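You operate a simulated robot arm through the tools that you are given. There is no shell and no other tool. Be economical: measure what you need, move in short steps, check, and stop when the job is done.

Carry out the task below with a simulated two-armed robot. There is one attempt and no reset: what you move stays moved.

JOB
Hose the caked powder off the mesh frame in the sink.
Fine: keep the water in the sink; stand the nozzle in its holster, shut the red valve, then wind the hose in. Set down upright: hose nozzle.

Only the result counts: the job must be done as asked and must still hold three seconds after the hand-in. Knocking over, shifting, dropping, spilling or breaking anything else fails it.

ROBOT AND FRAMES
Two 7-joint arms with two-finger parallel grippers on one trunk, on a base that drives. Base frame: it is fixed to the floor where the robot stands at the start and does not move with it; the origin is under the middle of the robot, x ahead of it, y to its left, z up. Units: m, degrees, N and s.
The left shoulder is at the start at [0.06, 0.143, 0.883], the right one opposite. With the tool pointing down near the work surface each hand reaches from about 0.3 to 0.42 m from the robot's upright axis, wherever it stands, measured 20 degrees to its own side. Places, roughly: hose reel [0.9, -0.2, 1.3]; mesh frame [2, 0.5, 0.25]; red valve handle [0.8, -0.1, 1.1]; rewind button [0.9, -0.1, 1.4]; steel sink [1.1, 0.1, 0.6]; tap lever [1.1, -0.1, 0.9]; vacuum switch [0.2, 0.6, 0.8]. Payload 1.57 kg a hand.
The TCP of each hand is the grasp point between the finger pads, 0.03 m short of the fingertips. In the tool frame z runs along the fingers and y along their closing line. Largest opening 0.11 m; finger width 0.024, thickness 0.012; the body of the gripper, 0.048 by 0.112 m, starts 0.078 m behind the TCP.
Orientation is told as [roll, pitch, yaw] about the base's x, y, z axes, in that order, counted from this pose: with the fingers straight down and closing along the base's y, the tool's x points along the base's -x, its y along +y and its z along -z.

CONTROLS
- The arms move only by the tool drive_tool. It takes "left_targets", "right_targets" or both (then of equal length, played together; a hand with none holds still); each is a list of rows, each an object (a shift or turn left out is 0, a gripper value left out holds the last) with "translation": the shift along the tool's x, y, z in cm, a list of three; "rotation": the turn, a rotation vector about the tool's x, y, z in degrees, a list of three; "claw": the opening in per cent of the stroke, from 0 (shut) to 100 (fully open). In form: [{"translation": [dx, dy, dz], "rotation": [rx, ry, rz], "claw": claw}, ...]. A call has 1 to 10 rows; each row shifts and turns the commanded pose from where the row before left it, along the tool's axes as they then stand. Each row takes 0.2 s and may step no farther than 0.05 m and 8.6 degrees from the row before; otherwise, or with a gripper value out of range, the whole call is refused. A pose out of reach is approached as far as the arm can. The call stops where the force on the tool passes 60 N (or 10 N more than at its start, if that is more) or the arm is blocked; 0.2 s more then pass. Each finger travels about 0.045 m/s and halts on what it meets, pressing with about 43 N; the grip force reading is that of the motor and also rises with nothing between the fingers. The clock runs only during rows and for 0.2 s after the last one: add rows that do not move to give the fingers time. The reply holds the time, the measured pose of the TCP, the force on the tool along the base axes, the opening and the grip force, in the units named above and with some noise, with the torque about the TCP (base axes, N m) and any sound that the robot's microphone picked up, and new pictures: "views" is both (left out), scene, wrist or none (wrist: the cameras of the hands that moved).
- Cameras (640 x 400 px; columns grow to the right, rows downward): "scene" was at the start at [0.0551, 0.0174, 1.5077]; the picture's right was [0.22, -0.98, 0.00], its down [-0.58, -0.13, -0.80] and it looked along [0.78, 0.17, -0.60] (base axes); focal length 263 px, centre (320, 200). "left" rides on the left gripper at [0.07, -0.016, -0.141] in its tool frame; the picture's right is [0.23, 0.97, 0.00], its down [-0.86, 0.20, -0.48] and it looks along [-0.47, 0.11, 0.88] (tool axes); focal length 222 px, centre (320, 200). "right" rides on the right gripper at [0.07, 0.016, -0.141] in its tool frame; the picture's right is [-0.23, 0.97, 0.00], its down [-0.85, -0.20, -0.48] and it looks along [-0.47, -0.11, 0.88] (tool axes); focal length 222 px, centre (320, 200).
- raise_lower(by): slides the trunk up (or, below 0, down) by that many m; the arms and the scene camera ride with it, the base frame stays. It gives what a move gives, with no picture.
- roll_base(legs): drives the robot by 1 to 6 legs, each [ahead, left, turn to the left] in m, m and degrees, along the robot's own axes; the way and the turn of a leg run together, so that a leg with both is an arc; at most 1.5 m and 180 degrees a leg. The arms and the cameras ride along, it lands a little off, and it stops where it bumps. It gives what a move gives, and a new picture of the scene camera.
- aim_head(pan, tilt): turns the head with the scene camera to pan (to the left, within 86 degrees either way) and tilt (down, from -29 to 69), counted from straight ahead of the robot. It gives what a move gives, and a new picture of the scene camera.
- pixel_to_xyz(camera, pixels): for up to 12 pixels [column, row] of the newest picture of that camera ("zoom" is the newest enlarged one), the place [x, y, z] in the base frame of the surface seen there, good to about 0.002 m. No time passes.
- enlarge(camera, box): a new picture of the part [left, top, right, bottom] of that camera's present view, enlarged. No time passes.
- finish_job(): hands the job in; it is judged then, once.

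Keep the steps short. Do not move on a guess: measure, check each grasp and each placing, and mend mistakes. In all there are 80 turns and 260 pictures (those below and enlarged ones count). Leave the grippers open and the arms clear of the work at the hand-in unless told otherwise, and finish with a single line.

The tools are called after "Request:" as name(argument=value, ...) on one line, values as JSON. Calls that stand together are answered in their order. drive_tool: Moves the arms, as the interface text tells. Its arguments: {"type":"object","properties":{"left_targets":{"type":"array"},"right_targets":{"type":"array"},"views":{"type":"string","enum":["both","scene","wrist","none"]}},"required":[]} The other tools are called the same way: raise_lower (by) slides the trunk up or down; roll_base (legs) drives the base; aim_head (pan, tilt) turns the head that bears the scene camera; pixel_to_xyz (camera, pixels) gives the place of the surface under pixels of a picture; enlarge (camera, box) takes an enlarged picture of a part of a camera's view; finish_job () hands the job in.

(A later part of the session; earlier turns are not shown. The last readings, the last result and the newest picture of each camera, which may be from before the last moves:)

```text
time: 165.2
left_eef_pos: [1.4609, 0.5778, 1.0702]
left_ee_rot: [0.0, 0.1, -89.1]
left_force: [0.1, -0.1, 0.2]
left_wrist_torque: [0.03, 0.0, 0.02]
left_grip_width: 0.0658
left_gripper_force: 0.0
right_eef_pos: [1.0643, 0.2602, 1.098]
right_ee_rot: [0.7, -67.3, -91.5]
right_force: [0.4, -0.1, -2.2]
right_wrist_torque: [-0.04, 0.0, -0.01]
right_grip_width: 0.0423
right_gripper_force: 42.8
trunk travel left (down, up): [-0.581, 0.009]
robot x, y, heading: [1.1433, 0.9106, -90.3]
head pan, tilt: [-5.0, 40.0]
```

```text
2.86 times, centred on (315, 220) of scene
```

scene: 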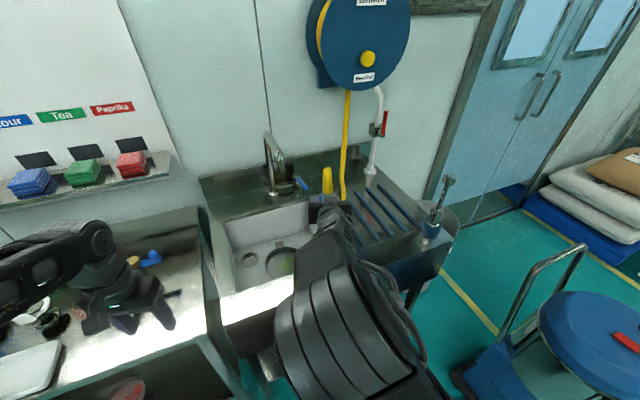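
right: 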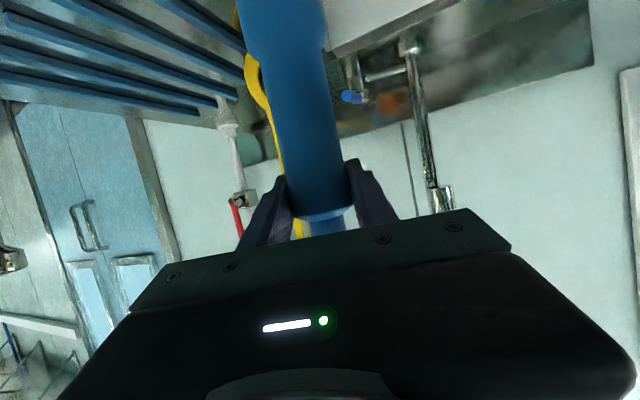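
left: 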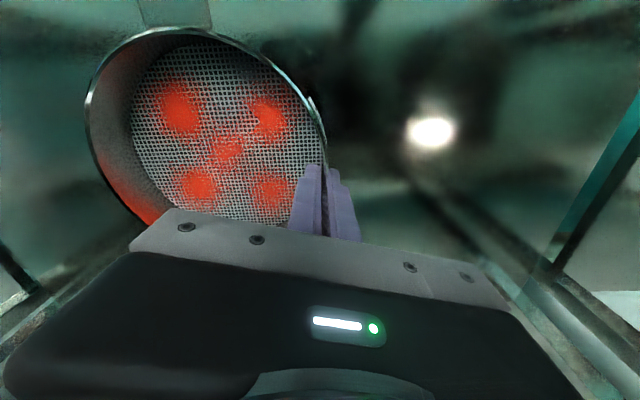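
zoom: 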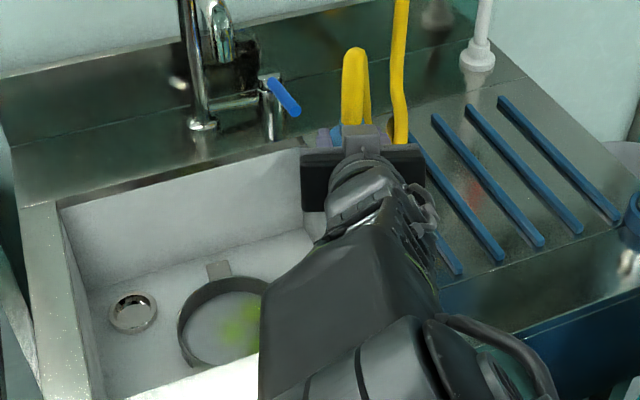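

The nozzle is held (42 mm, 43 N) and out of the holster; no water yet visible. Lifting 4 cm more, then carrying it over the sieve at y≈0.26 (clear of the spout), lowering and moving in over the frame.

Request:
drive_tool(right_targets=[{"translation": [-3.69, 0, -1.54]}, {"translation": [0, 4.5, 0]}, {"translation": [0, 4.5, 0]}, {"translation": [0, 4.5, 0]}, {"translation": [4.34, 0, 1.8]}, {"translation": [4.34, 0, 1.8]}, {"translation": [4.34, 0, 1.8]}, {"translation": [4.34, 0, 1.8]}, {"translation": [-1.92, 0, 4.6]}, {}])

Request:
enlarge(camera="right", box=[200, 0, 440, 150])

Request:
enlarge(camera="scene", box=[210, 170, 370, 300])

```text
time: 167.4
left_eef_pos: [1.4623, 0.5783, 1.0711]
left_ee_rot: [0.0, 0.0, -89.1]
left_force: [-0.4, -0.2, 0.4]
left_wrist_torque: [-0.03, -0.01, 0.0]
left_grip_width: 0.0659
left_gripper_force: 0.0
right_eef_pos: [1.2017, 0.2138, 0.9529]
right_ee_rot: [0.6, -67.3, -91.8]
right_force: [0.0, 0.3, -3.0]
right_wrist_torque: [0.05, -0.01, -0.01]
right_grip_width: 0.0425
right_gripper_force: 42.7
trunk travel left (down, up): [-0.581, 0.009]
robot x, y, heading: [1.1474, 0.9124, -90.1]
head pan, tilt: [-5.0, 40.0]
```

scene: 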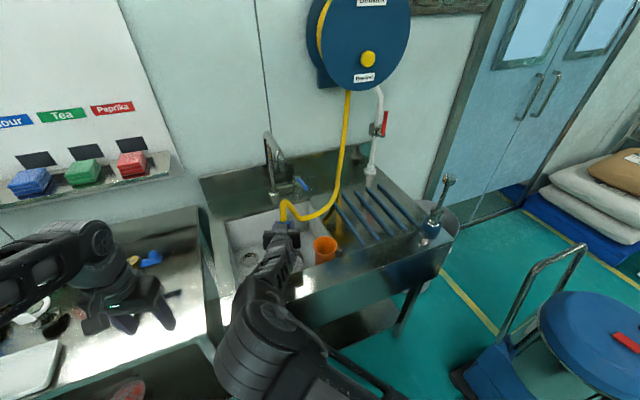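
right: 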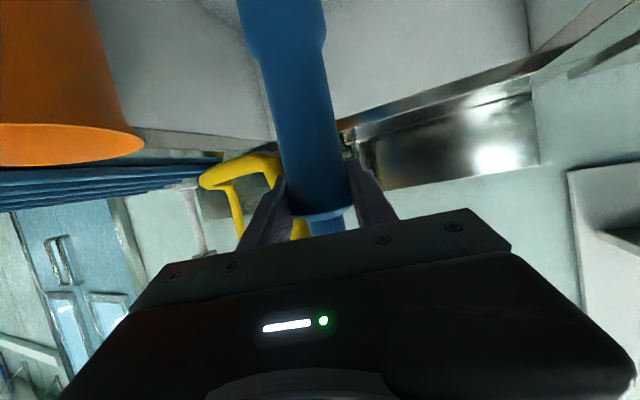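

```text
2.67 times, centred on (320, 75) of right
```

zoom: 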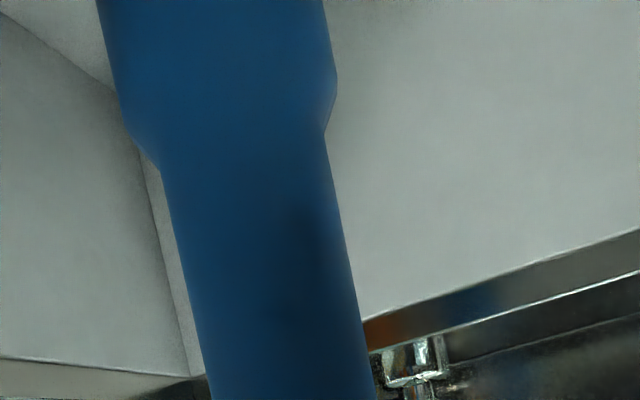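

```text
3.08 times, centred on (290, 235) of scene
```

zoom: 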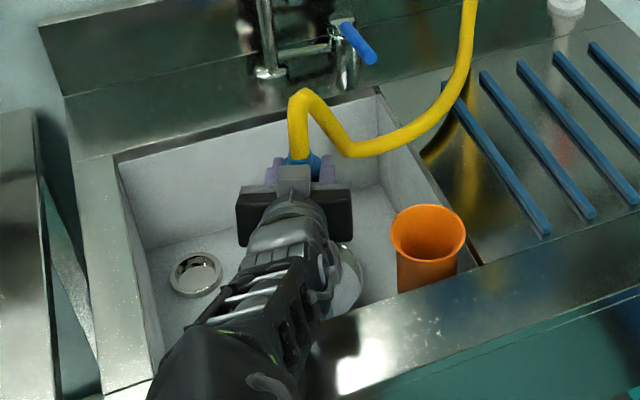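

The nozzle hangs upright over the frame. I can watch with the left wrist camera, which faces the sink. Viewing, sweeping the nozzle over the frame, then viewing again.

Request:
enlarge(camera="left", box=[0, 0, 400, 250])

Request:
drive_tool(right_targets=[{"translation": [-1.31, -1.7, 3.14]}, {"translation": [-0.96, 1, 2.3]}, {"translation": [-0.2, 3, 0.46]}, {"translation": [0.77, 2.5, -1.85]}, {"translation": [1.54, 0, -3.7]}, {"translation": [0.58, -3, -1.38]}, {"translation": [-0.58, -3, 1.38]}, {"translation": [-0.96, 1.5, 2.3]}, {"translation": [0.2, 2, -0.46]}, {}], views="scene")

Request:
enlarge(camera="left", box=[0, 0, 400, 250])

```text
1.60 times, centred on (200, 125) of left
```

zoom: 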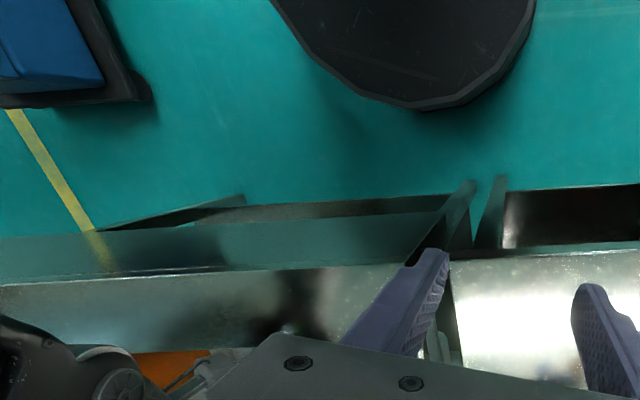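

```text
time: 169.6
left_eef_pos: [1.4625, 0.5766, 1.0717]
left_ee_rot: [0.0, 0.1, -89.2]
left_force: [-0.6, -0.3, 0.1]
left_wrist_torque: [0.0, 0.02, 0.01]
left_grip_width: 0.0658
left_gripper_force: 0.1
right_eef_pos: [1.2234, 0.1849, 0.9491]
right_ee_rot: [0.6, -67.3, -91.7]
right_force: [-0.7, -1.1, -2.9]
right_wrist_torque: [-0.02, 0.0, -0.03]
right_grip_width: 0.0425
right_gripper_force: 43.2
trunk travel left (down, up): [-0.581, 0.009]
robot x, y, heading: [1.1435, 0.9115, -89.9]
head pan, tilt: [-5.0, 40.0]
```

scene: 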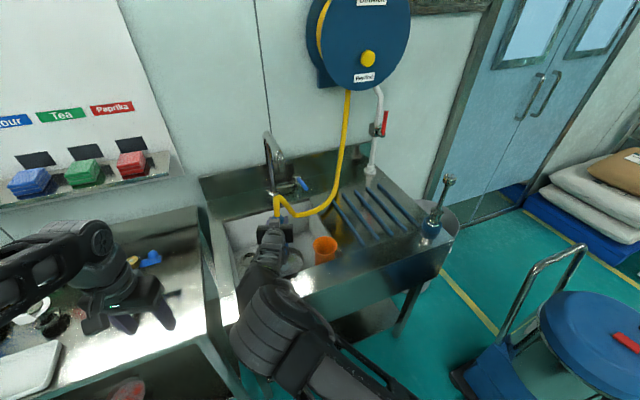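

```text
1.60 times, centred on (200, 125) of left
```

zoom: 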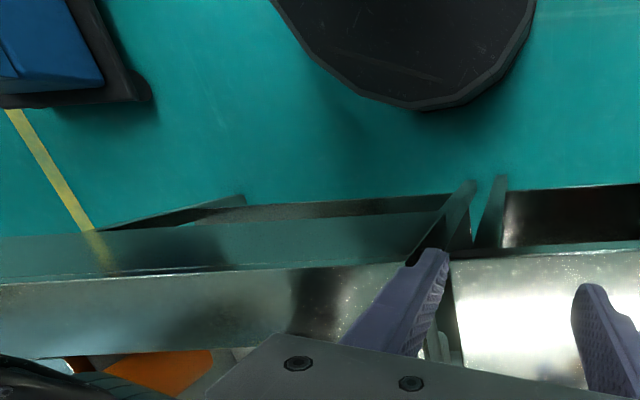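

Enlarging the scene's sink area to see how much powder is left and whether water runs.

Request:
enlarge(camera="scene", box=[235, 200, 345, 290])

Request:
enlarge(camera="right", box=[150, 0, 470, 200])

```text
4.44 times, centred on (290, 245) of scene
```

zoom: 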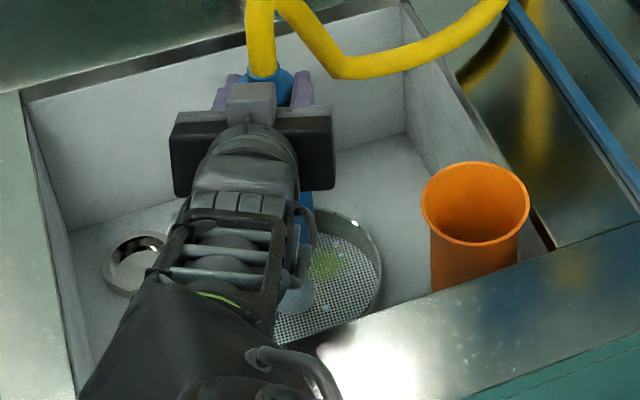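

```text
2.00 times, centred on (310, 100) of right
```

zoom: 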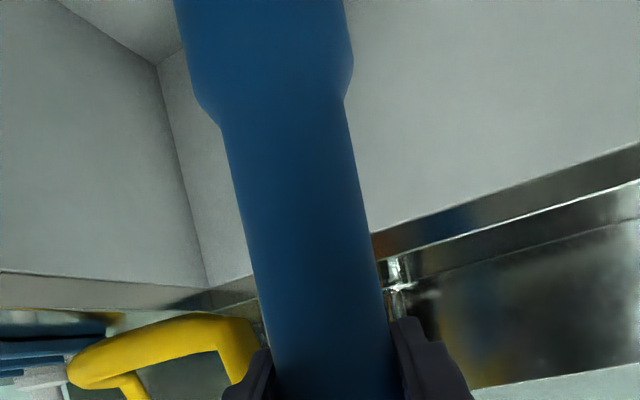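

Water is running: a clear jet is visible at zoom (300,290), and the powder patch at (325,262) is already paler. Locating the remaining powder.

Request:
pixel_to_xyz(camera="zoom", pixels=[[300, 200]])

Request:
enlarge(camera="scene", box=[270, 240, 310, 280])

Request:
pixel_to_xyz(camera="scene", pixels=[[298, 249], [302, 262], [290, 272], [304, 250], [295, 264]])

```text
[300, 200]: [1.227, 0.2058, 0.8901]
```

```text
10.00 times, centred on (290, 260) of scene
```

zoom: 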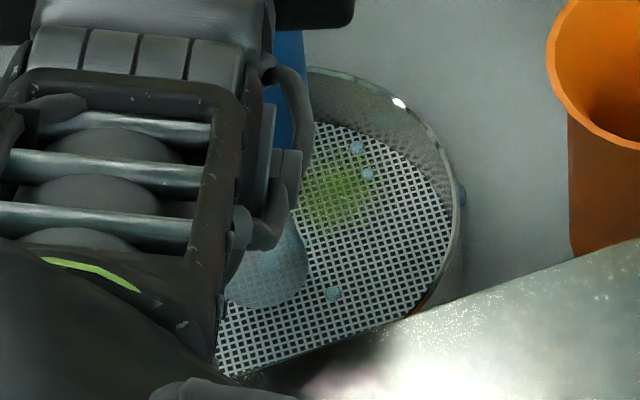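

```text
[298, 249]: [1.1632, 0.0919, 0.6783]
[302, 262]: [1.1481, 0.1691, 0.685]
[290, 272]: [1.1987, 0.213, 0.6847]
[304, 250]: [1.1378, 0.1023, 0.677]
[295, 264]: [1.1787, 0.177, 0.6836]
```

Remaining powder is at about (1.192,0.157). Dwelling there and sweeping the rest, then sidestepping to (1.12,0.19), still over the basin, for an unobstructed look.

Request:
drive_tool(right_targets=[{"translation": [-1.08, -3.1, 2.58]}, {}, {"translation": [-0.27, 0.5, 0.65]}, {"translation": [0.385, -1, -0.92]}, {}, {"translation": [0.96, 1.5, -2.3]}, {"translation": [-0.58, 2.5, 1.38]}, {"translation": [0.96, 1.8, -2.3]}, {"translation": [1.15, -1.5, -2.77]}, {"translation": [-0.2, -4, 0.46]}], views="none")

Request:
drive_tool(right_targets=[{"translation": [-0.58, -3.75, 1.38]}, {"translation": [-0.58, -3.75, 1.38]}, {}], views="none")

Request:
enlarge(camera="scene", box=[235, 220, 335, 300])

```text
time: 171.8
left_eef_pos: [1.4616, 0.5772, 1.0701]
left_ee_rot: [0.0, 0.0, -89.1]
left_force: [0.1, -1.0, 0.2]
left_wrist_torque: [0.0, -0.02, -0.02]
left_grip_width: 0.066
left_gripper_force: 0.0
right_eef_pos: [1.1892, 0.2207, 0.9514]
right_ee_rot: [0.9, -67.3, -91.7]
right_force: [-0.6, -0.4, -3.4]
right_wrist_torque: [0.03, 0.0, 0.01]
right_grip_width: 0.0424
right_gripper_force: 43.0
trunk travel left (down, up): [-0.581, 0.009]
robot x, y, heading: [1.1436, 0.9123, -90.1]
head pan, tilt: [-5.0, 40.0]
```

```text
time: 172.6
left_eef_pos: [1.4612, 0.5771, 1.0711]
left_ee_rot: [0.0, 0.0, -89.0]
left_force: [0.3, 0.7, 0.0]
left_wrist_torque: [-0.05, 0.01, 0.01]
left_grip_width: 0.0661
left_gripper_force: 0.1
right_eef_pos: [1.1167, 0.1926, 0.9509]
right_ee_rot: [0.8, -67.4, -91.6]
right_force: [0.1, -1.0, -2.3]
right_wrist_torque: [0.02, 0.03, -0.02]
right_grip_width: 0.0426
right_gripper_force: 42.7
trunk travel left (down, up): [-0.581, 0.009]
robot x, y, heading: [1.1418, 0.9117, -90.2]
head pan, tilt: [-5.0, 40.0]
```

```text
5.00 times, centred on (285, 260) of scene
```

zoom: 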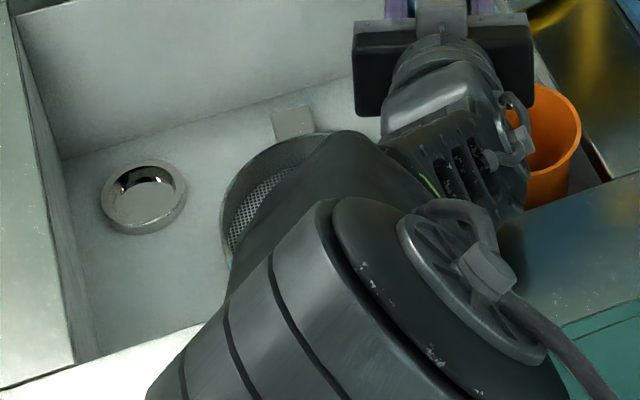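

Elbow occludes the view. I'll do a longer, slower raster across the frame, dwelling on the pale patch, then finish at the left side where the right half is visible.

Request:
drive_tool(right_targets=[{"translation": [-0.3, 4.8, 0.74]}, {"translation": [-1.15, 1.5, 2.77]}, {"translation": [0.08, 1.2, -0.18]}, {}, {"translation": [-0.46, 0.8, 1.1]}, {"translation": [0.77, -1, -1.85]}, {}, {"translation": [0.385, 1.5, -0.92]}, {"translation": [0.385, 1.5, -0.92]}, {}], views="none")

Request:
drive_tool(right_targets=[{"translation": [-1.15, 0.5, 2.77]}, {"translation": [0.385, 3, -0.92]}, {"translation": [1.35, 0, -3.23]}, {"translation": [0.58, -3, -1.38]}, {"translation": [0.2, -3, -0.46]}, {"translation": [-0.96, -1.5, 2.3]}, {"translation": [-0.96, 0.5, 2.3]}, {"translation": [-0.58, 1, 1.38]}, {}, {"translation": [0.96, 4, -2.3]}], views="none")

Request:
drive_tool(right_targets=[{"translation": [0.2, 2, -0.5]}, {}], views="none")

Request:
enlarge(camera="scene", box=[265, 235, 315, 285])

```text
time: 174.8
left_eef_pos: [1.4619, 0.5782, 1.0712]
left_ee_rot: [0.0, 0.0, -89.1]
left_force: [0.5, -0.1, 0.1]
left_wrist_torque: [0.01, -0.02, 0.04]
left_grip_width: 0.0662
left_gripper_force: 0.1
right_eef_pos: [1.2182, 0.1812, 0.9518]
right_ee_rot: [0.5, -67.5, -91.7]
right_force: [-0.4, 0.1, -3.1]
right_wrist_torque: [0.01, -0.01, 0.0]
right_grip_width: 0.0426
right_gripper_force: 42.9
trunk travel left (down, up): [-0.581, 0.009]
robot x, y, heading: [1.1442, 0.9141, -90.1]
head pan, tilt: [-5.0, 40.0]
```

```text
time: 177.0
left_eef_pos: [1.4625, 0.5778, 1.071]
left_ee_rot: [-0.2, 0.0, -89.1]
left_force: [0.6, 0.3, -0.2]
left_wrist_torque: [-0.01, 0.0, 0.0]
left_grip_width: 0.0656
left_gripper_force: 0.0
right_eef_pos: [1.237, 0.1776, 0.9492]
right_ee_rot: [0.5, -67.5, -91.6]
right_force: [-1.1, 0.5, -3.1]
right_wrist_torque: [-0.02, 0.03, -0.01]
right_grip_width: 0.0424
right_gripper_force: 42.8
trunk travel left (down, up): [-0.581, 0.009]
robot x, y, heading: [1.1445, 0.9127, -90.1]
head pan, tilt: [-5.0, 40.0]
```

```text
time: 177.6
left_eef_pos: [1.4608, 0.5778, 1.0719]
left_ee_rot: [0.0, 0.0, -89.1]
left_force: [0.7, -0.2, 0.7]
left_wrist_torque: [-0.01, 0.0, 0.05]
left_grip_width: 0.066
left_gripper_force: 0.0
right_eef_pos: [1.2538, 0.1816, 0.9486]
right_ee_rot: [0.6, -67.4, -91.8]
right_force: [-1.7, -0.4, -3.4]
right_wrist_torque: [0.0, 0.01, -0.01]
right_grip_width: 0.0424
right_gripper_force: 43.2
trunk travel left (down, up): [-0.581, 0.009]
robot x, y, heading: [1.1436, 0.9131, -90.3]
head pan, tilt: [-5.0, 40.0]
```

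```text
8.00 times, centred on (290, 260) of scene
```

zoom: 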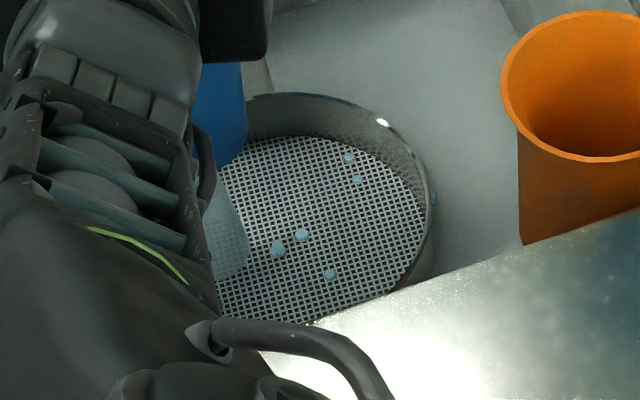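

The visible two-thirds is clean mesh and the jet is now on the rest. One last pass over the left and front parts, then lifting and carrying the nozzle over the basin back above the holster.

Request:
drive_tool(right_targets=[{"translation": [0.58, 1.2, -1.38]}, {"translation": [0.96, -0.8, -2.3]}, {"translation": [0.46, -3, -1.1]}, {"translation": [0.2, -3, -0.46]}, {"translation": [-0.77, -2, 1.85]}, {"translation": [-0.77, 3, 1.85]}, {"translation": [-0.96, 4, 2.3]}, {"translation": [-0.58, 1, 1.38]}, {"translation": [1.54, -2, -3.7]}, {"translation": [1.73, -1, -4.15]}], views="none")

Request:
drive_tool(right_targets=[{"translation": [-4.36, 0, -1.82]}, {"translation": [-4.36, 0, -1.82]}, {"translation": [-4.36, 0, -1.82]}, {"translation": [-4.36, 0, -1.82]}, {"translation": [0.4, -4, -1]}, {"translation": [0, -4, 0]}, {"translation": [0, -4, 0]}, {"translation": [0, -4, 0]}, {}], views="both")

Request:
enlarge(camera="scene", box=[240, 200, 380, 300])

```text
time: 179.8
left_eef_pos: [1.4612, 0.5776, 1.0713]
left_ee_rot: [-0.1, 0.0, -89.0]
left_force: [0.2, 0.4, 0.7]
left_wrist_torque: [0.0, 0.02, -0.01]
left_grip_width: 0.0657
left_gripper_force: 0.0
right_eef_pos: [1.2282, 0.2457, 0.9525]
right_ee_rot: [0.7, -67.4, -91.6]
right_force: [0.1, 0.2, -2.9]
right_wrist_torque: [0.02, -0.01, 0.02]
right_grip_width: 0.0422
right_gripper_force: 43.1
trunk travel left (down, up): [-0.581, 0.009]
robot x, y, heading: [1.1422, 0.9171, -90.2]
head pan, tilt: [-5.0, 40.0]
```

```text
time: 181.8
left_eef_pos: [1.4616, 0.5778, 1.0713]
left_ee_rot: [0.0, 0.0, -89.1]
left_force: [0.3, 0.2, -0.2]
left_wrist_torque: [-0.01, 0.01, -0.01]
left_grip_width: 0.0661
left_gripper_force: 0.1
right_eef_pos: [1.0654, 0.2565, 1.1394]
right_ee_rot: [0.7, -67.4, -91.5]
right_force: [-0.3, 0.1, -3.1]
right_wrist_torque: [-0.02, -0.02, 0.02]
right_grip_width: 0.0425
right_gripper_force: 42.8
trunk travel left (down, up): [-0.581, 0.009]
robot x, y, heading: [1.1445, 0.9104, -90.0]
head pan, tilt: [-5.0, 40.0]
```

scene: 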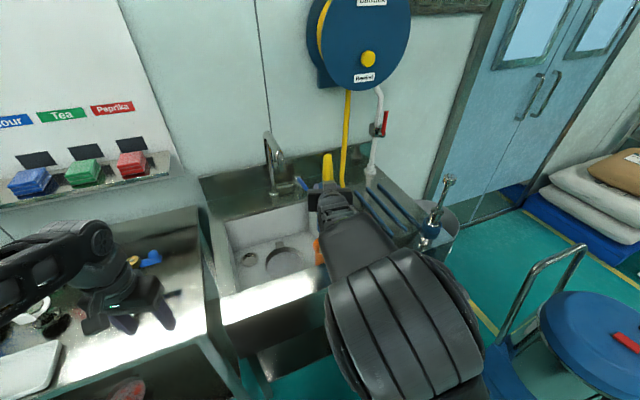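
right: 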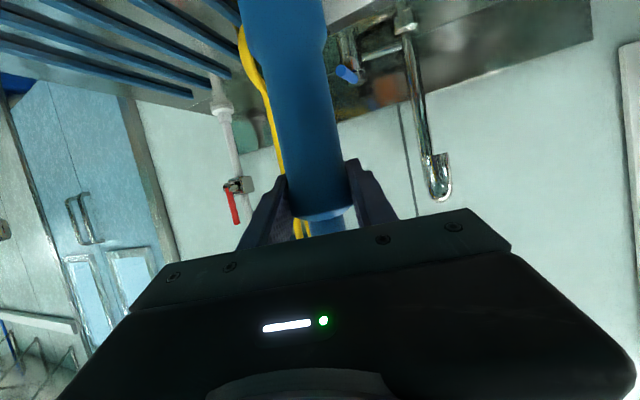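

```text
4.00 times, centred on (310, 250) of scene
```

zoom: 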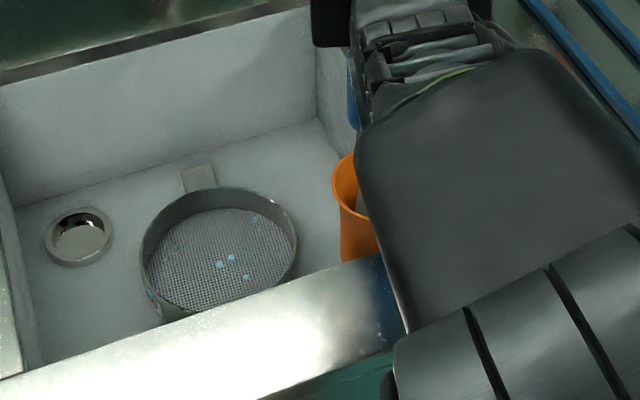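

The frame is fully clean (only water drops). Lowering the nozzle straight into the holster to its original grip height of 0.978.

Request:
drive_tool(right_targets=[{"translation": [0.15, 0.1, -0.37]}, {"translation": [3.69, 0, 1.54]}, {"translation": [3.69, 0, 1.54]}, {"translation": [3.69, 0, 1.54]}, {"translation": [3.6, 0, 1.5]}, {}], views="wrist")

Request:
enlarge(camera="scene", box=[270, 170, 400, 270])

```text
time: 183.2
left_eef_pos: [1.4602, 0.5779, 1.0715]
left_ee_rot: [-0.1, 0.0, -89.1]
left_force: [0.2, 0.4, 0.6]
left_wrist_torque: [0.04, -0.02, 0.05]
left_grip_width: 0.0661
left_gripper_force: 0.1
right_eef_pos: [1.069, 0.2612, 0.9792]
right_ee_rot: [0.6, -67.4, -91.8]
right_force: [-2.1, 1.7, -1.5]
right_wrist_torque: [0.4, 0.4, 0.06]
right_grip_width: 0.0421
right_gripper_force: 42.8
trunk travel left (down, up): [-0.581, 0.009]
robot x, y, heading: [1.1451, 0.9147, -90.0]
head pan, tilt: [-5.0, 40.0]
```

right: 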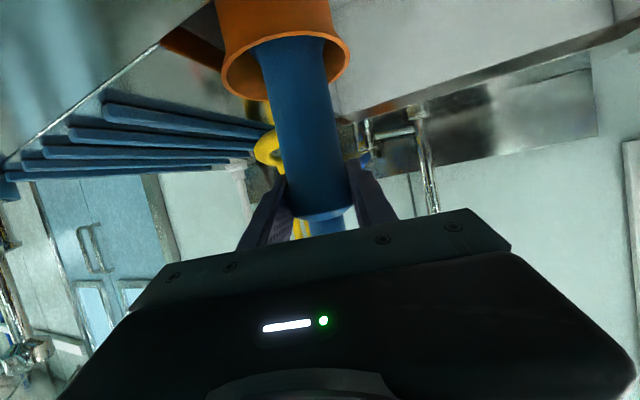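

```text
4.00 times, centred on (335, 220) of scene
```

zoom: 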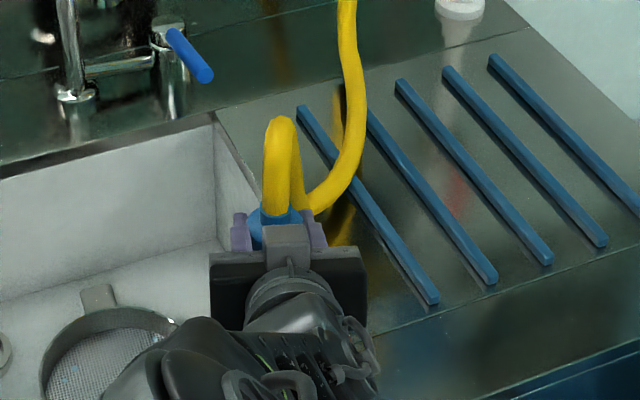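

The nozzle is seated as before. Opening, withdrawing along the tool, rising, and driving back to the valve pose.

Request:
drive_tool(right_targets=[{"claw": 80}, {"claw": 80}, {"claw": 80}, {"claw": 80}, {"translation": [0, 0, -4]}, {"translation": [0, 0, -4]}, {"translation": [0, 0, -3.7]}], views="none")

Request:
drive_tool(right_targets=[{"translation": [-4.4, 0, -1.02]}, {"translation": [-4.4, 0, -1.02]}, {"translation": [-4.4, 0, -1.02]}, {"translation": [0, -4.1, 0], "claw": 0}, {"translation": [0, -4.1, 0]}, {}, {}], views="none")

Request:
roll_base(legs=[[0, -0.2, 0], [0.26, 0, 0.9]])

Request:
enlarge(camera="scene", box=[200, 130, 420, 360])

```text
time: 184.8
left_eef_pos: [1.4616, 0.5786, 1.0719]
left_ee_rot: [0.0, -0.1, -89.1]
left_force: [0.4, 0.4, -0.3]
left_wrist_torque: [-0.01, -0.01, -0.01]
left_grip_width: 0.066
left_gripper_force: 0.0
right_eef_pos: [1.0747, 0.3691, 1.0234]
right_ee_rot: [0.7, -67.4, -91.8]
right_force: [0.1, -0.1, 0.4]
right_wrist_torque: [-0.01, -0.01, -0.03]
right_grip_width: 0.0882
right_gripper_force: 0.1
trunk travel left (down, up): [-0.581, 0.009]
robot x, y, heading: [1.1443, 0.9087, -90.0]
head pan, tilt: [-5.0, 40.0]
```

```text
time: 186.4
left_eef_pos: [1.4605, 0.5772, 1.0713]
left_ee_rot: [0.1, 0.0, -89.0]
left_force: [-0.1, 0.1, -0.2]
left_wrist_torque: [0.01, -0.01, 0.01]
left_grip_width: 0.0663
left_gripper_force: 0.0
right_eef_pos: [0.9898, 0.35, 1.1583]
right_ee_rot: [0.7, -67.4, -91.7]
right_force: [0.7, 0.8, -0.4]
right_wrist_torque: [-0.06, 0.03, 0.03]
right_grip_width: 0.0001
right_gripper_force: 0.4
trunk travel left (down, up): [-0.581, 0.009]
robot x, y, heading: [1.1463, 0.909, -90.3]
head pan, tilt: [-5.0, 40.0]
```

```text
time: 189.5
left_eef_pos: [1.2753, 0.3227, 1.0713]
left_ee_rot: [0.0, 0.0, -87.9]
left_force: [-0.2, 0.3, -0.8]
left_wrist_torque: [0.02, 0.0, -0.03]
left_grip_width: 0.0664
left_gripper_force: 0.2
right_eef_pos: [0.8106, 0.0837, 1.1577]
right_ee_rot: [0.8, -67.4, -90.5]
right_force: [0.1, -1.1, 0.8]
right_wrist_torque: [-0.04, 0.04, 0.01]
right_grip_width: 0.0
right_gripper_force: 21.2
trunk travel left (down, up): [-0.581, 0.009]
robot x, y, heading: [0.951, 0.6505, -89.2]
head pan, tilt: [-5.0, 40.0]
```

scene: 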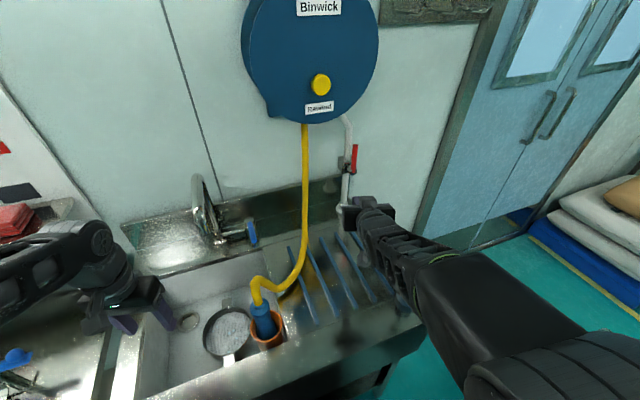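

```text
1.74 times, centred on (310, 245) of scene
```

zoom: 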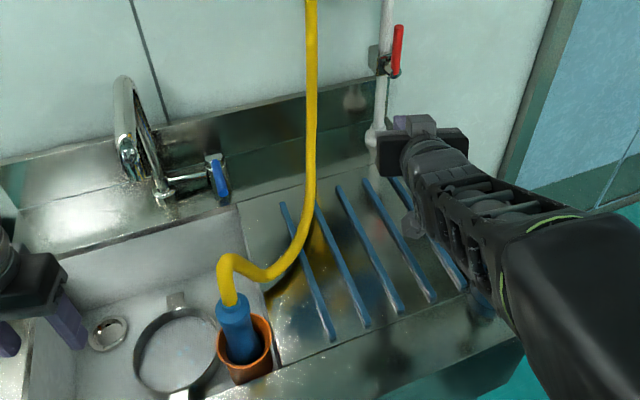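

Nozzle stands upright in the holster and the lever is vertical. Now going to the right side of the lever, pushing it over and down along the arc to closed, then retreating and looking.

Request:
drive_tool(right_targets=[{"translation": [-0.55, -3.43, -0.23]}, {"translation": [-0.55, -3.43, -0.23]}, {"translation": [-1.62, 0, 3.9]}, {"translation": [-1.62, 0, 3.9]}, {"translation": [-1.62, 0, 3.9]}, {"translation": [-1.62, 0, 3.9]}, {"translation": [-1.62, 0, 3.9]}, {}], views="wrist")

Request:
drive_tool(right_targets=[{"translation": [0.38, 2.5, -0.385]}, {"translation": [0.12, 1.6, -0.295]}, {"translation": [0.12, 1.6, -0.295]}, {"translation": [0.78, 1.475, 0]}, {"translation": [0.78, 1.475, 0]}, {"translation": [1.32, 0.925, 0.35]}, {"translation": [1.32, 0.925, 0.35]}, {"translation": [0.46, 0, 0.19]}, {}], views="wrist")

Request:
drive_tool(right_targets=[{"translation": [-0.92, 0, -0.38]}, {"translation": [1.54, 0, -3.69]}, {"translation": [1.54, 0, -3.69]}, {"translation": [1.54, 0, -3.69]}, {"translation": [1.54, 0, -3.69]}, {}], views="both")

Request:
pixel_to_xyz(camera="scene", pixels=[[320, 84], [317, 80], [324, 88], [300, 84], [335, 75]])

```text
time: 191.3
left_eef_pos: [1.274, 0.3247, 1.0718]
left_ee_rot: [0.0, -0.2, -87.9]
left_force: [1.1, 0.5, 0.4]
left_wrist_torque: [-0.02, 0.01, 0.02]
left_grip_width: 0.066
left_gripper_force: 0.1
right_eef_pos: [0.7407, -0.1259, 1.1704]
right_ee_rot: [0.7, -67.4, -90.5]
right_force: [-0.3, -0.6, 0.1]
right_wrist_torque: [0.01, 0.0, 0.03]
right_grip_width: 0.0
right_gripper_force: 20.9
trunk travel left (down, up): [-0.581, 0.009]
robot x, y, heading: [0.9518, 0.6484, -88.9]
head pan, tilt: [-5.0, 40.0]
```

right: 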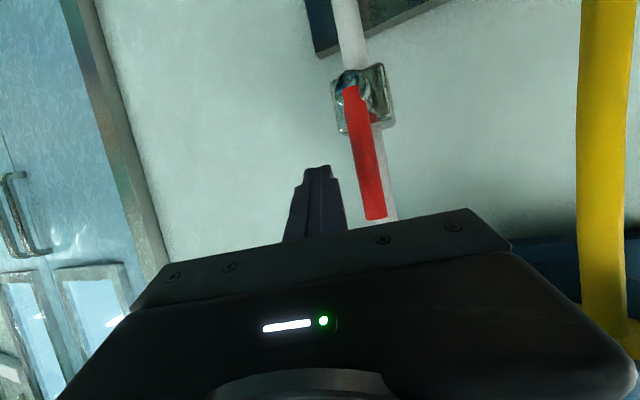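

```text
time: 193.3
left_eef_pos: [1.2755, 0.3234, 1.0721]
left_ee_rot: [-0.1, 0.0, -88.0]
left_force: [0.7, 0.8, 0.8]
left_wrist_torque: [0.02, 0.03, 0.0]
left_grip_width: 0.0664
left_gripper_force: 0.1
right_eef_pos: [0.847, -0.1075, 1.1289]
right_ee_rot: [0.9, -68.2, -90.7]
right_force: [-4.7, -15.4, 35.8]
right_wrist_torque: [-1.22, 0.27, -0.31]
right_grip_width: 0.0001
right_gripper_force: 21.5
trunk travel left (down, up): [-0.581, 0.009]
robot x, y, heading: [0.9522, 0.6496, -88.9]
head pan, tilt: [-5.0, 40.0]
```

right: 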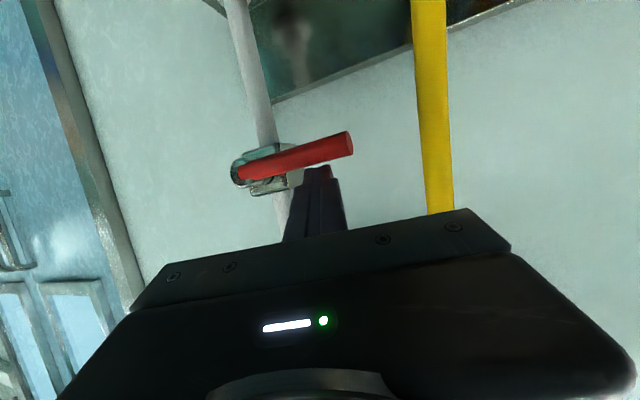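

```text
time: 194.7
left_eef_pos: [1.2756, 0.323, 1.0709]
left_ee_rot: [-0.1, 0.0, -87.8]
left_force: [-0.4, 0.2, -0.7]
left_wrist_torque: [0.05, 0.02, 0.0]
left_grip_width: 0.066
left_gripper_force: 0.1
right_eef_pos: [0.8478, 0.0537, 1.13]
right_ee_rot: [0.7, -67.4, -90.5]
right_force: [0.2, -0.6, -0.2]
right_wrist_torque: [0.03, 0.02, -0.02]
right_grip_width: 0.0005
right_gripper_force: 21.5
trunk travel left (down, up): [-0.581, 0.009]
robot x, y, heading: [0.9528, 0.6489, -88.9]
head pan, tilt: [-5.0, 40.0]
```

scene: 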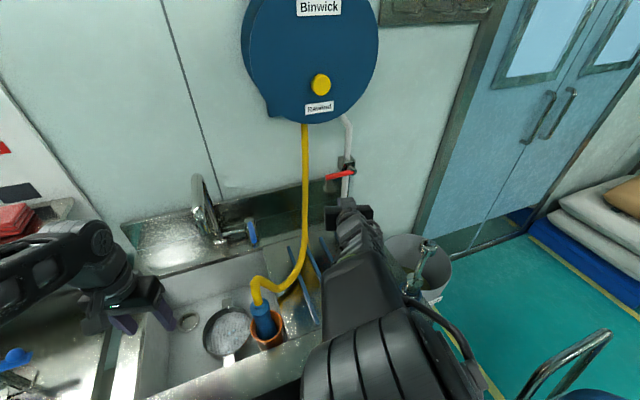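
right: 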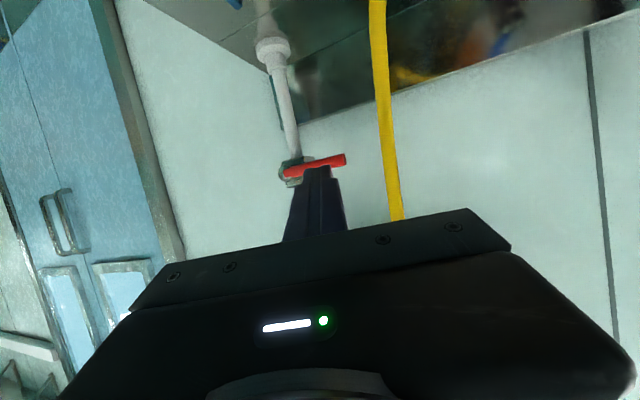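

```text
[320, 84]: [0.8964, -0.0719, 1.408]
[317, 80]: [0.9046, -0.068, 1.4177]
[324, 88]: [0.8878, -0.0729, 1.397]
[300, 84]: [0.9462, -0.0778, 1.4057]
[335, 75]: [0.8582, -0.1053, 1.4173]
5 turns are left
```

Valve lever is back across the pipe: shut. Next the yellow Rewind button at (0.896,-0.072,1.407): tilting the tool to horizontal here, then rising in front of the button.

Request:
drive_tool(right_targets=[{"rotation": [0, -6.6, 0]}, {"rotation": [0, -6.6, 0]}, {"rotation": [0, -6.6, 0]}, {"rotation": [0, -6.6, 0]}, {"rotation": [0, -6.6, 0]}, {}], views="none")

Request:
drive_tool(right_targets=[{"translation": [-4.5, 0.8, 0.8]}, {"translation": [-4.5, 0.8, 0.8]}, {"translation": [-4.5, 0.8, 0.8]}, {"translation": [-4.5, 0.8, 0.8]}, {"translation": [-4.5, 0.8, 0.8]}, {"translation": [-4.5, 0.6, 0.8]}, {}], views="both")

```text
time: 196.1
left_eef_pos: [1.2755, 0.3239, 1.0711]
left_ee_rot: [0.0, 0.0, -87.9]
left_force: [-0.3, 0.2, 0.4]
left_wrist_torque: [0.01, 0.0, 0.04]
left_grip_width: 0.066
left_gripper_force: 0.1
right_eef_pos: [0.8457, 0.0553, 1.1311]
right_ee_rot: [178.3, -79.5, 91.8]
right_force: [-0.3, -0.2, -0.1]
right_wrist_torque: [-0.02, -0.01, -0.02]
right_grip_width: 0.0002
right_gripper_force: 21.3
trunk travel left (down, up): [-0.581, 0.009]
robot x, y, heading: [0.9502, 0.6535, -89.1]
head pan, tilt: [-5.0, 40.0]
```

```text
time: 197.9
left_eef_pos: [1.2751, 0.3223, 1.0711]
left_ee_rot: [0.0, -0.1, -87.9]
left_force: [0.6, -0.6, -0.4]
left_wrist_torque: [-0.02, -0.02, 0.0]
left_grip_width: 0.066
left_gripper_force: 0.1
right_eef_pos: [0.8563, 0.041, 1.3945]
right_ee_rot: [175.0, -81.0, 91.4]
right_force: [0.6, 1.0, -0.3]
right_wrist_torque: [0.02, 0.02, 0.02]
right_grip_width: 0.0
right_gripper_force: 21.1
trunk travel left (down, up): [-0.581, 0.009]
robot x, y, heading: [0.9538, 0.6515, -89.0]
head pan, tilt: [-5.0, 40.0]
stopped in row 7 (right hand): the arm was blocked; the commanded pose is now the measured one
4 turns are left
```

scene: 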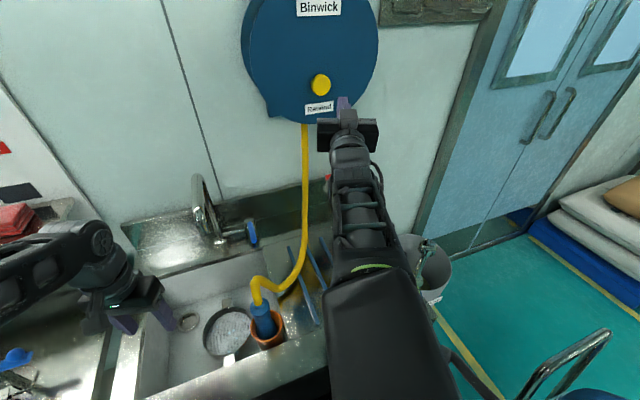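
right: 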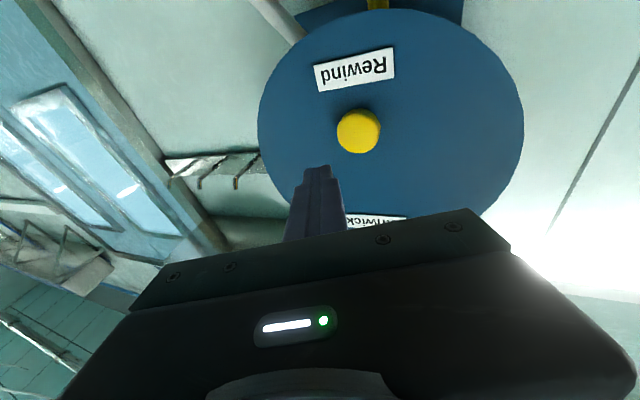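

The fingertip is at (0.854,0.011,1.399), in front of the reel, and the button is 4 cm to the left and 8 cm ahead. Moving over to it and pressing, then backing off and looking.

Request:
drive_tool(right_targets=[{"translation": [0.05, 2.44, 1.36]}, {"translation": [0.05, 2.44, 1.36]}, {"translation": [0.17, 0.08, 1.7]}, {"translation": [0.17, 0.08, 1.7]}, {"translation": [0.17, 0.08, 1.7]}, {"translation": [0.17, 0.08, 1.0]}, {"translation": [0.1, 0, 0.7]}, {"translation": [0, 0, 0.5]}, {}], views="both")

Request:
drive_tool(right_targets=[{}, {"translation": [0, 0, -3]}, {"translation": [0, 0, -4]}, {"translation": [0, 0, -4]}, {}], views="scene")

Request:
enlarge(camera="scene", box=[200, 60, 420, 360])

```text
time: 199.5
left_eef_pos: [1.2743, 0.3318, 1.0738]
left_ee_rot: [0.0, -0.4, -87.9]
left_force: [-0.1, -0.2, 0.7]
left_wrist_torque: [0.03, -0.02, 0.02]
left_grip_width: 0.0658
left_gripper_force: 0.0
right_eef_pos: [0.9053, -0.0465, 1.3992]
right_ee_rot: [175.6, -81.3, 91.0]
right_force: [-2.1, 46.9, -5.0]
right_wrist_torque: [0.4, 0.2, 0.16]
right_grip_width: 0.0
right_gripper_force: 21.7
trunk travel left (down, up): [-0.581, 0.009]
robot x, y, heading: [0.9509, 0.6551, -89.1]
head pan, tilt: [-5.0, 40.0]
stopped in row 7 (right hand): the force on the tool passed its limit at 65 N (the readings are from after the stop); the commanded pose is now the measured one
```

scene: 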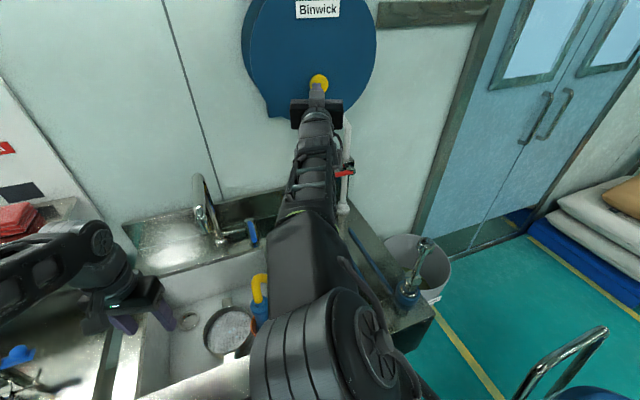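
right: 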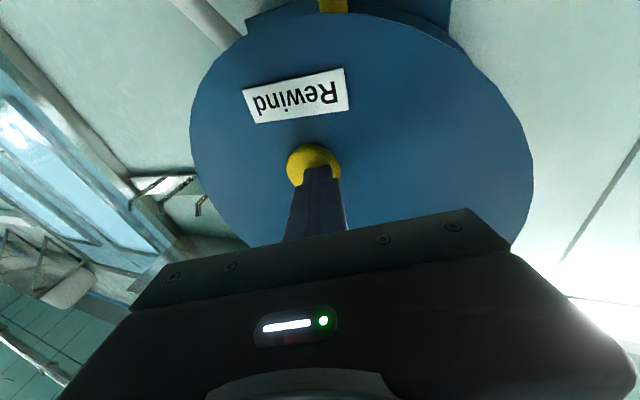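

```text
time: 200.9
left_eef_pos: [1.2748, 0.3238, 1.0707]
left_ee_rot: [0.0, 0.0, -87.9]
left_force: [-0.4, 0.2, 0.1]
left_wrist_torque: [0.01, -0.01, 0.0]
left_grip_width: 0.0664
left_gripper_force: 0.2
right_eef_pos: [0.8721, 0.0358, 1.3671]
right_ee_rot: [169.4, -83.2, 93.1]
right_force: [-0.5, 0.4, -0.2]
right_wrist_torque: [-0.03, -0.02, 0.02]
right_grip_width: 0.0
right_gripper_force: 20.9
trunk travel left (down, up): [-0.581, 0.009]
robot x, y, heading: [0.9501, 0.6548, -89.1]
head pan, tilt: [-5.0, 40.0]
stopped in row 5 (right hand): the arm was blocked; the commanded pose is now the measured one
```

scene: 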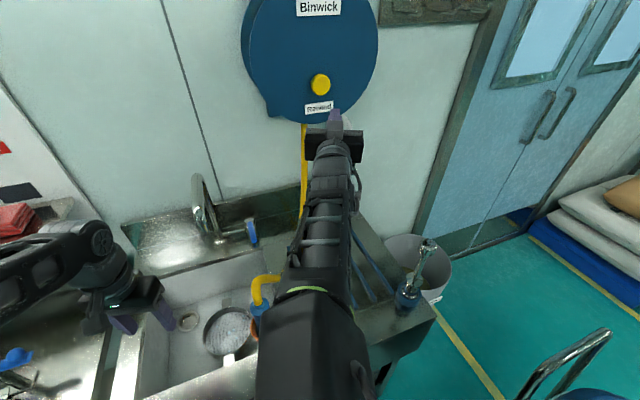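

```text
1.33 times, centred on (310, 210) of scene
3 turns are left
```

zoom: 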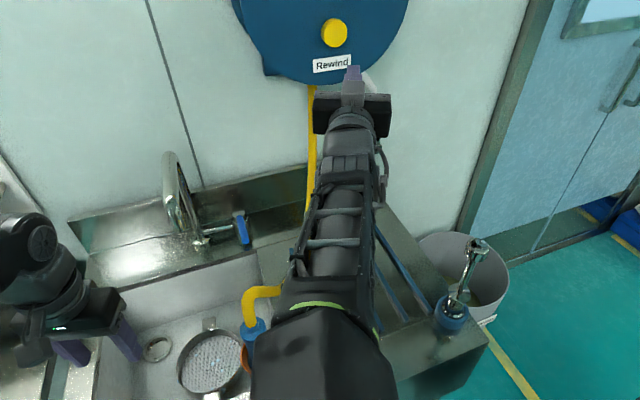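

The button was pressed firmly (65 N), and the hose looks tauter. Shifting the hand 12 cm right to see the hose clearly.

Request:
drive_tool(right_targets=[{"translation": [1, -4, 0]}, {"translation": [1, -4, 0]}, {"translation": [1, -4, 0]}], views="none")

Request:
enlarge(camera="scene", box=[200, 110, 400, 360])

Request:
enlarge(camera="scene", box=[230, 180, 370, 350])

```text
time: 201.7
left_eef_pos: [1.2735, 0.3237, 1.0712]
left_ee_rot: [0.0, 0.0, -87.9]
left_force: [-0.5, -0.5, 0.8]
left_wrist_torque: [0.0, -0.04, 0.03]
left_grip_width: 0.0661
left_gripper_force: 0.1
right_eef_pos: [0.7552, 0.0452, 1.3346]
right_ee_rot: [169.3, -83.2, 93.4]
right_force: [-0.2, -0.2, -0.1]
right_wrist_torque: [0.0, -0.02, 0.01]
right_grip_width: 0.0
right_gripper_force: 21.0
trunk travel left (down, up): [-0.581, 0.009]
robot x, y, heading: [0.9503, 0.6484, -89.2]
head pan, tilt: [-5.0, 40.0]
```

```text
1.60 times, centred on (300, 235) of scene
```

zoom: 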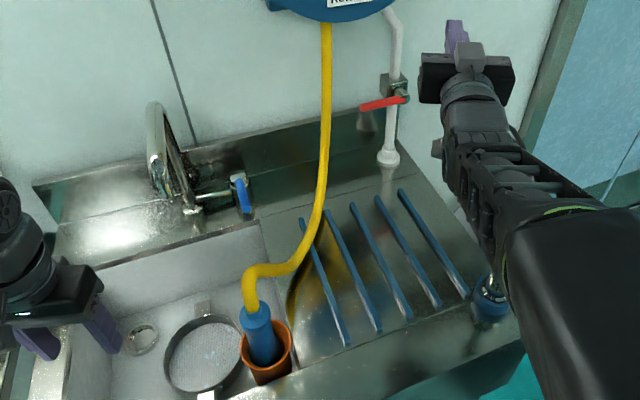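

```text
2.35 times, centred on (300, 265) of scene
2 turns are left
```

zoom: 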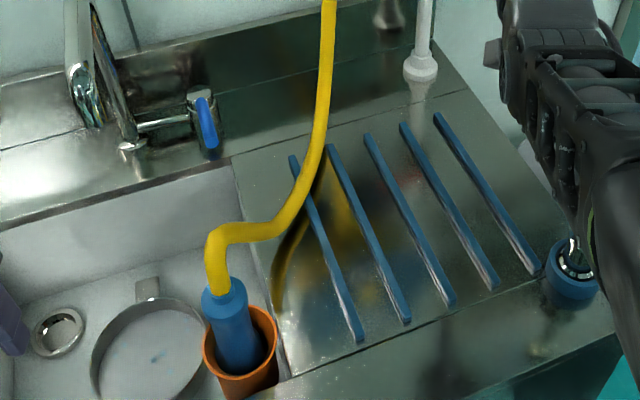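

The valve is shut, nozzle upright, and the hose has drawn in but still shows a little slack. I'll press the button once more and hold it about 2 s, then back off.

Request:
drive_tool(right_targets=[{"translation": [-1.5, 4.0, 0.83]}, {"translation": [-1.5, 4.0, 0.83]}, {"translation": [-1.5, 4.0, 0.83]}, {"translation": [-1.5, 4.0, 0.83]}, {"translation": [0.15, 0.07, 1.8]}, {"translation": [0.15, 0.07, 1.8]}, {"translation": [0.15, 0.06, 1.75]}, {}, {}, {}], views="wrist")

Request:
drive_tool(right_targets=[{}, {}, {}, {}, {}, {}, {}], views="none")

Request:
drive_tool(right_targets=[{"translation": [0, 0, -3]}, {"translation": [0, 0, -4]}, {"translation": [1, -4, 0]}, {"translation": [1, -4, 0]}, {"translation": [1, -4, 0]}], views="none")

Request:
enlarge(camera="scene", box=[200, 110, 400, 360])

```text
time: 203.9
left_eef_pos: [1.2765, 0.3284, 1.0724]
left_ee_rot: [-0.1, -0.3, -87.9]
left_force: [0.5, -0.4, 0.8]
left_wrist_torque: [0.02, 0.0, 0.03]
left_grip_width: 0.066
left_gripper_force: 0.1
right_eef_pos: [0.9079, -0.0453, 1.4084]
right_ee_rot: [170.0, -83.0, 92.6]
right_force: [9.5, 46.1, -22.1]
right_wrist_torque: [1.03, 0.01, 0.49]
right_grip_width: 0.0001
right_gripper_force: 21.3
trunk travel left (down, up): [-0.581, 0.009]
robot x, y, heading: [0.9493, 0.6518, -89.0]
head pan, tilt: [-5.0, 40.0]
```

right: 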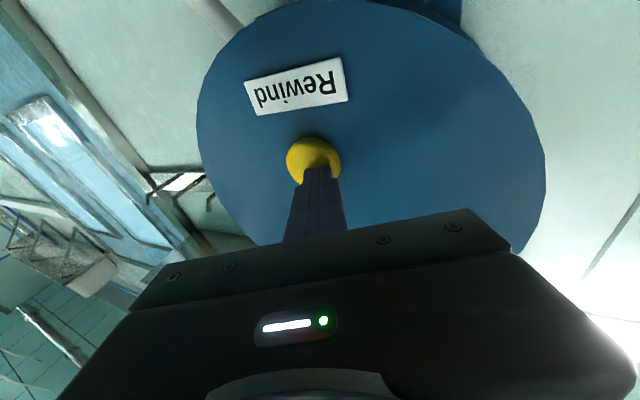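

```text
time: 205.5
left_eef_pos: [1.275, 0.3293, 1.0738]
left_ee_rot: [-0.1, -0.3, -87.8]
left_force: [-0.7, -0.1, 0.6]
left_wrist_torque: [-0.01, -0.02, -0.06]
left_grip_width: 0.0657
left_gripper_force: 0.0
right_eef_pos: [0.9021, -0.0454, 1.4116]
right_ee_rot: [169.4, -82.6, 93.0]
right_force: [-0.8, 32.7, 3.2]
right_wrist_torque: [0.12, -0.01, 0.08]
right_grip_width: 0.0
right_gripper_force: 20.7
trunk travel left (down, up): [-0.581, 0.009]
robot x, y, heading: [0.9517, 0.6498, -89.2]
head pan, tilt: [-5.0, 40.0]
```

```text
time: 206.7
left_eef_pos: [1.2732, 0.3244, 1.0716]
left_ee_rot: [0.1, 0.0, -88.0]
left_force: [0.2, 0.4, 0.0]
left_wrist_torque: [-0.01, -0.05, -0.03]
left_grip_width: 0.0659
left_gripper_force: 0.0
right_eef_pos: [0.7919, 0.0299, 1.3646]
right_ee_rot: [169.0, -83.2, 93.5]
right_force: [-0.4, 0.7, -1.0]
right_wrist_torque: [0.0, -0.03, 0.01]
right_grip_width: 0.0002
right_gripper_force: 21.5
trunk travel left (down, up): [-0.581, 0.009]
robot x, y, heading: [0.9489, 0.652, -89.1]
head pan, tilt: [-5.0, 40.0]
```

```text
1.60 times, centred on (300, 235) of scene
1 turns are left
```

zoom: 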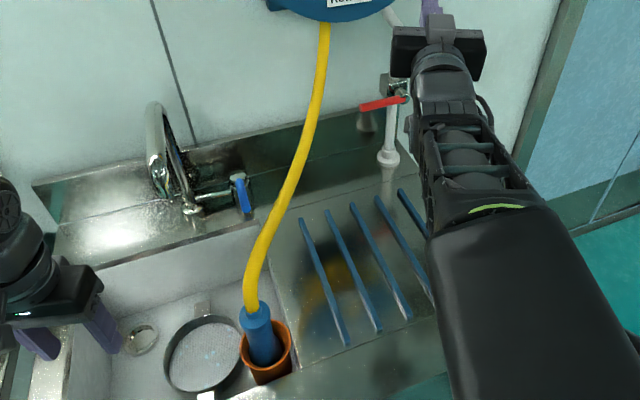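

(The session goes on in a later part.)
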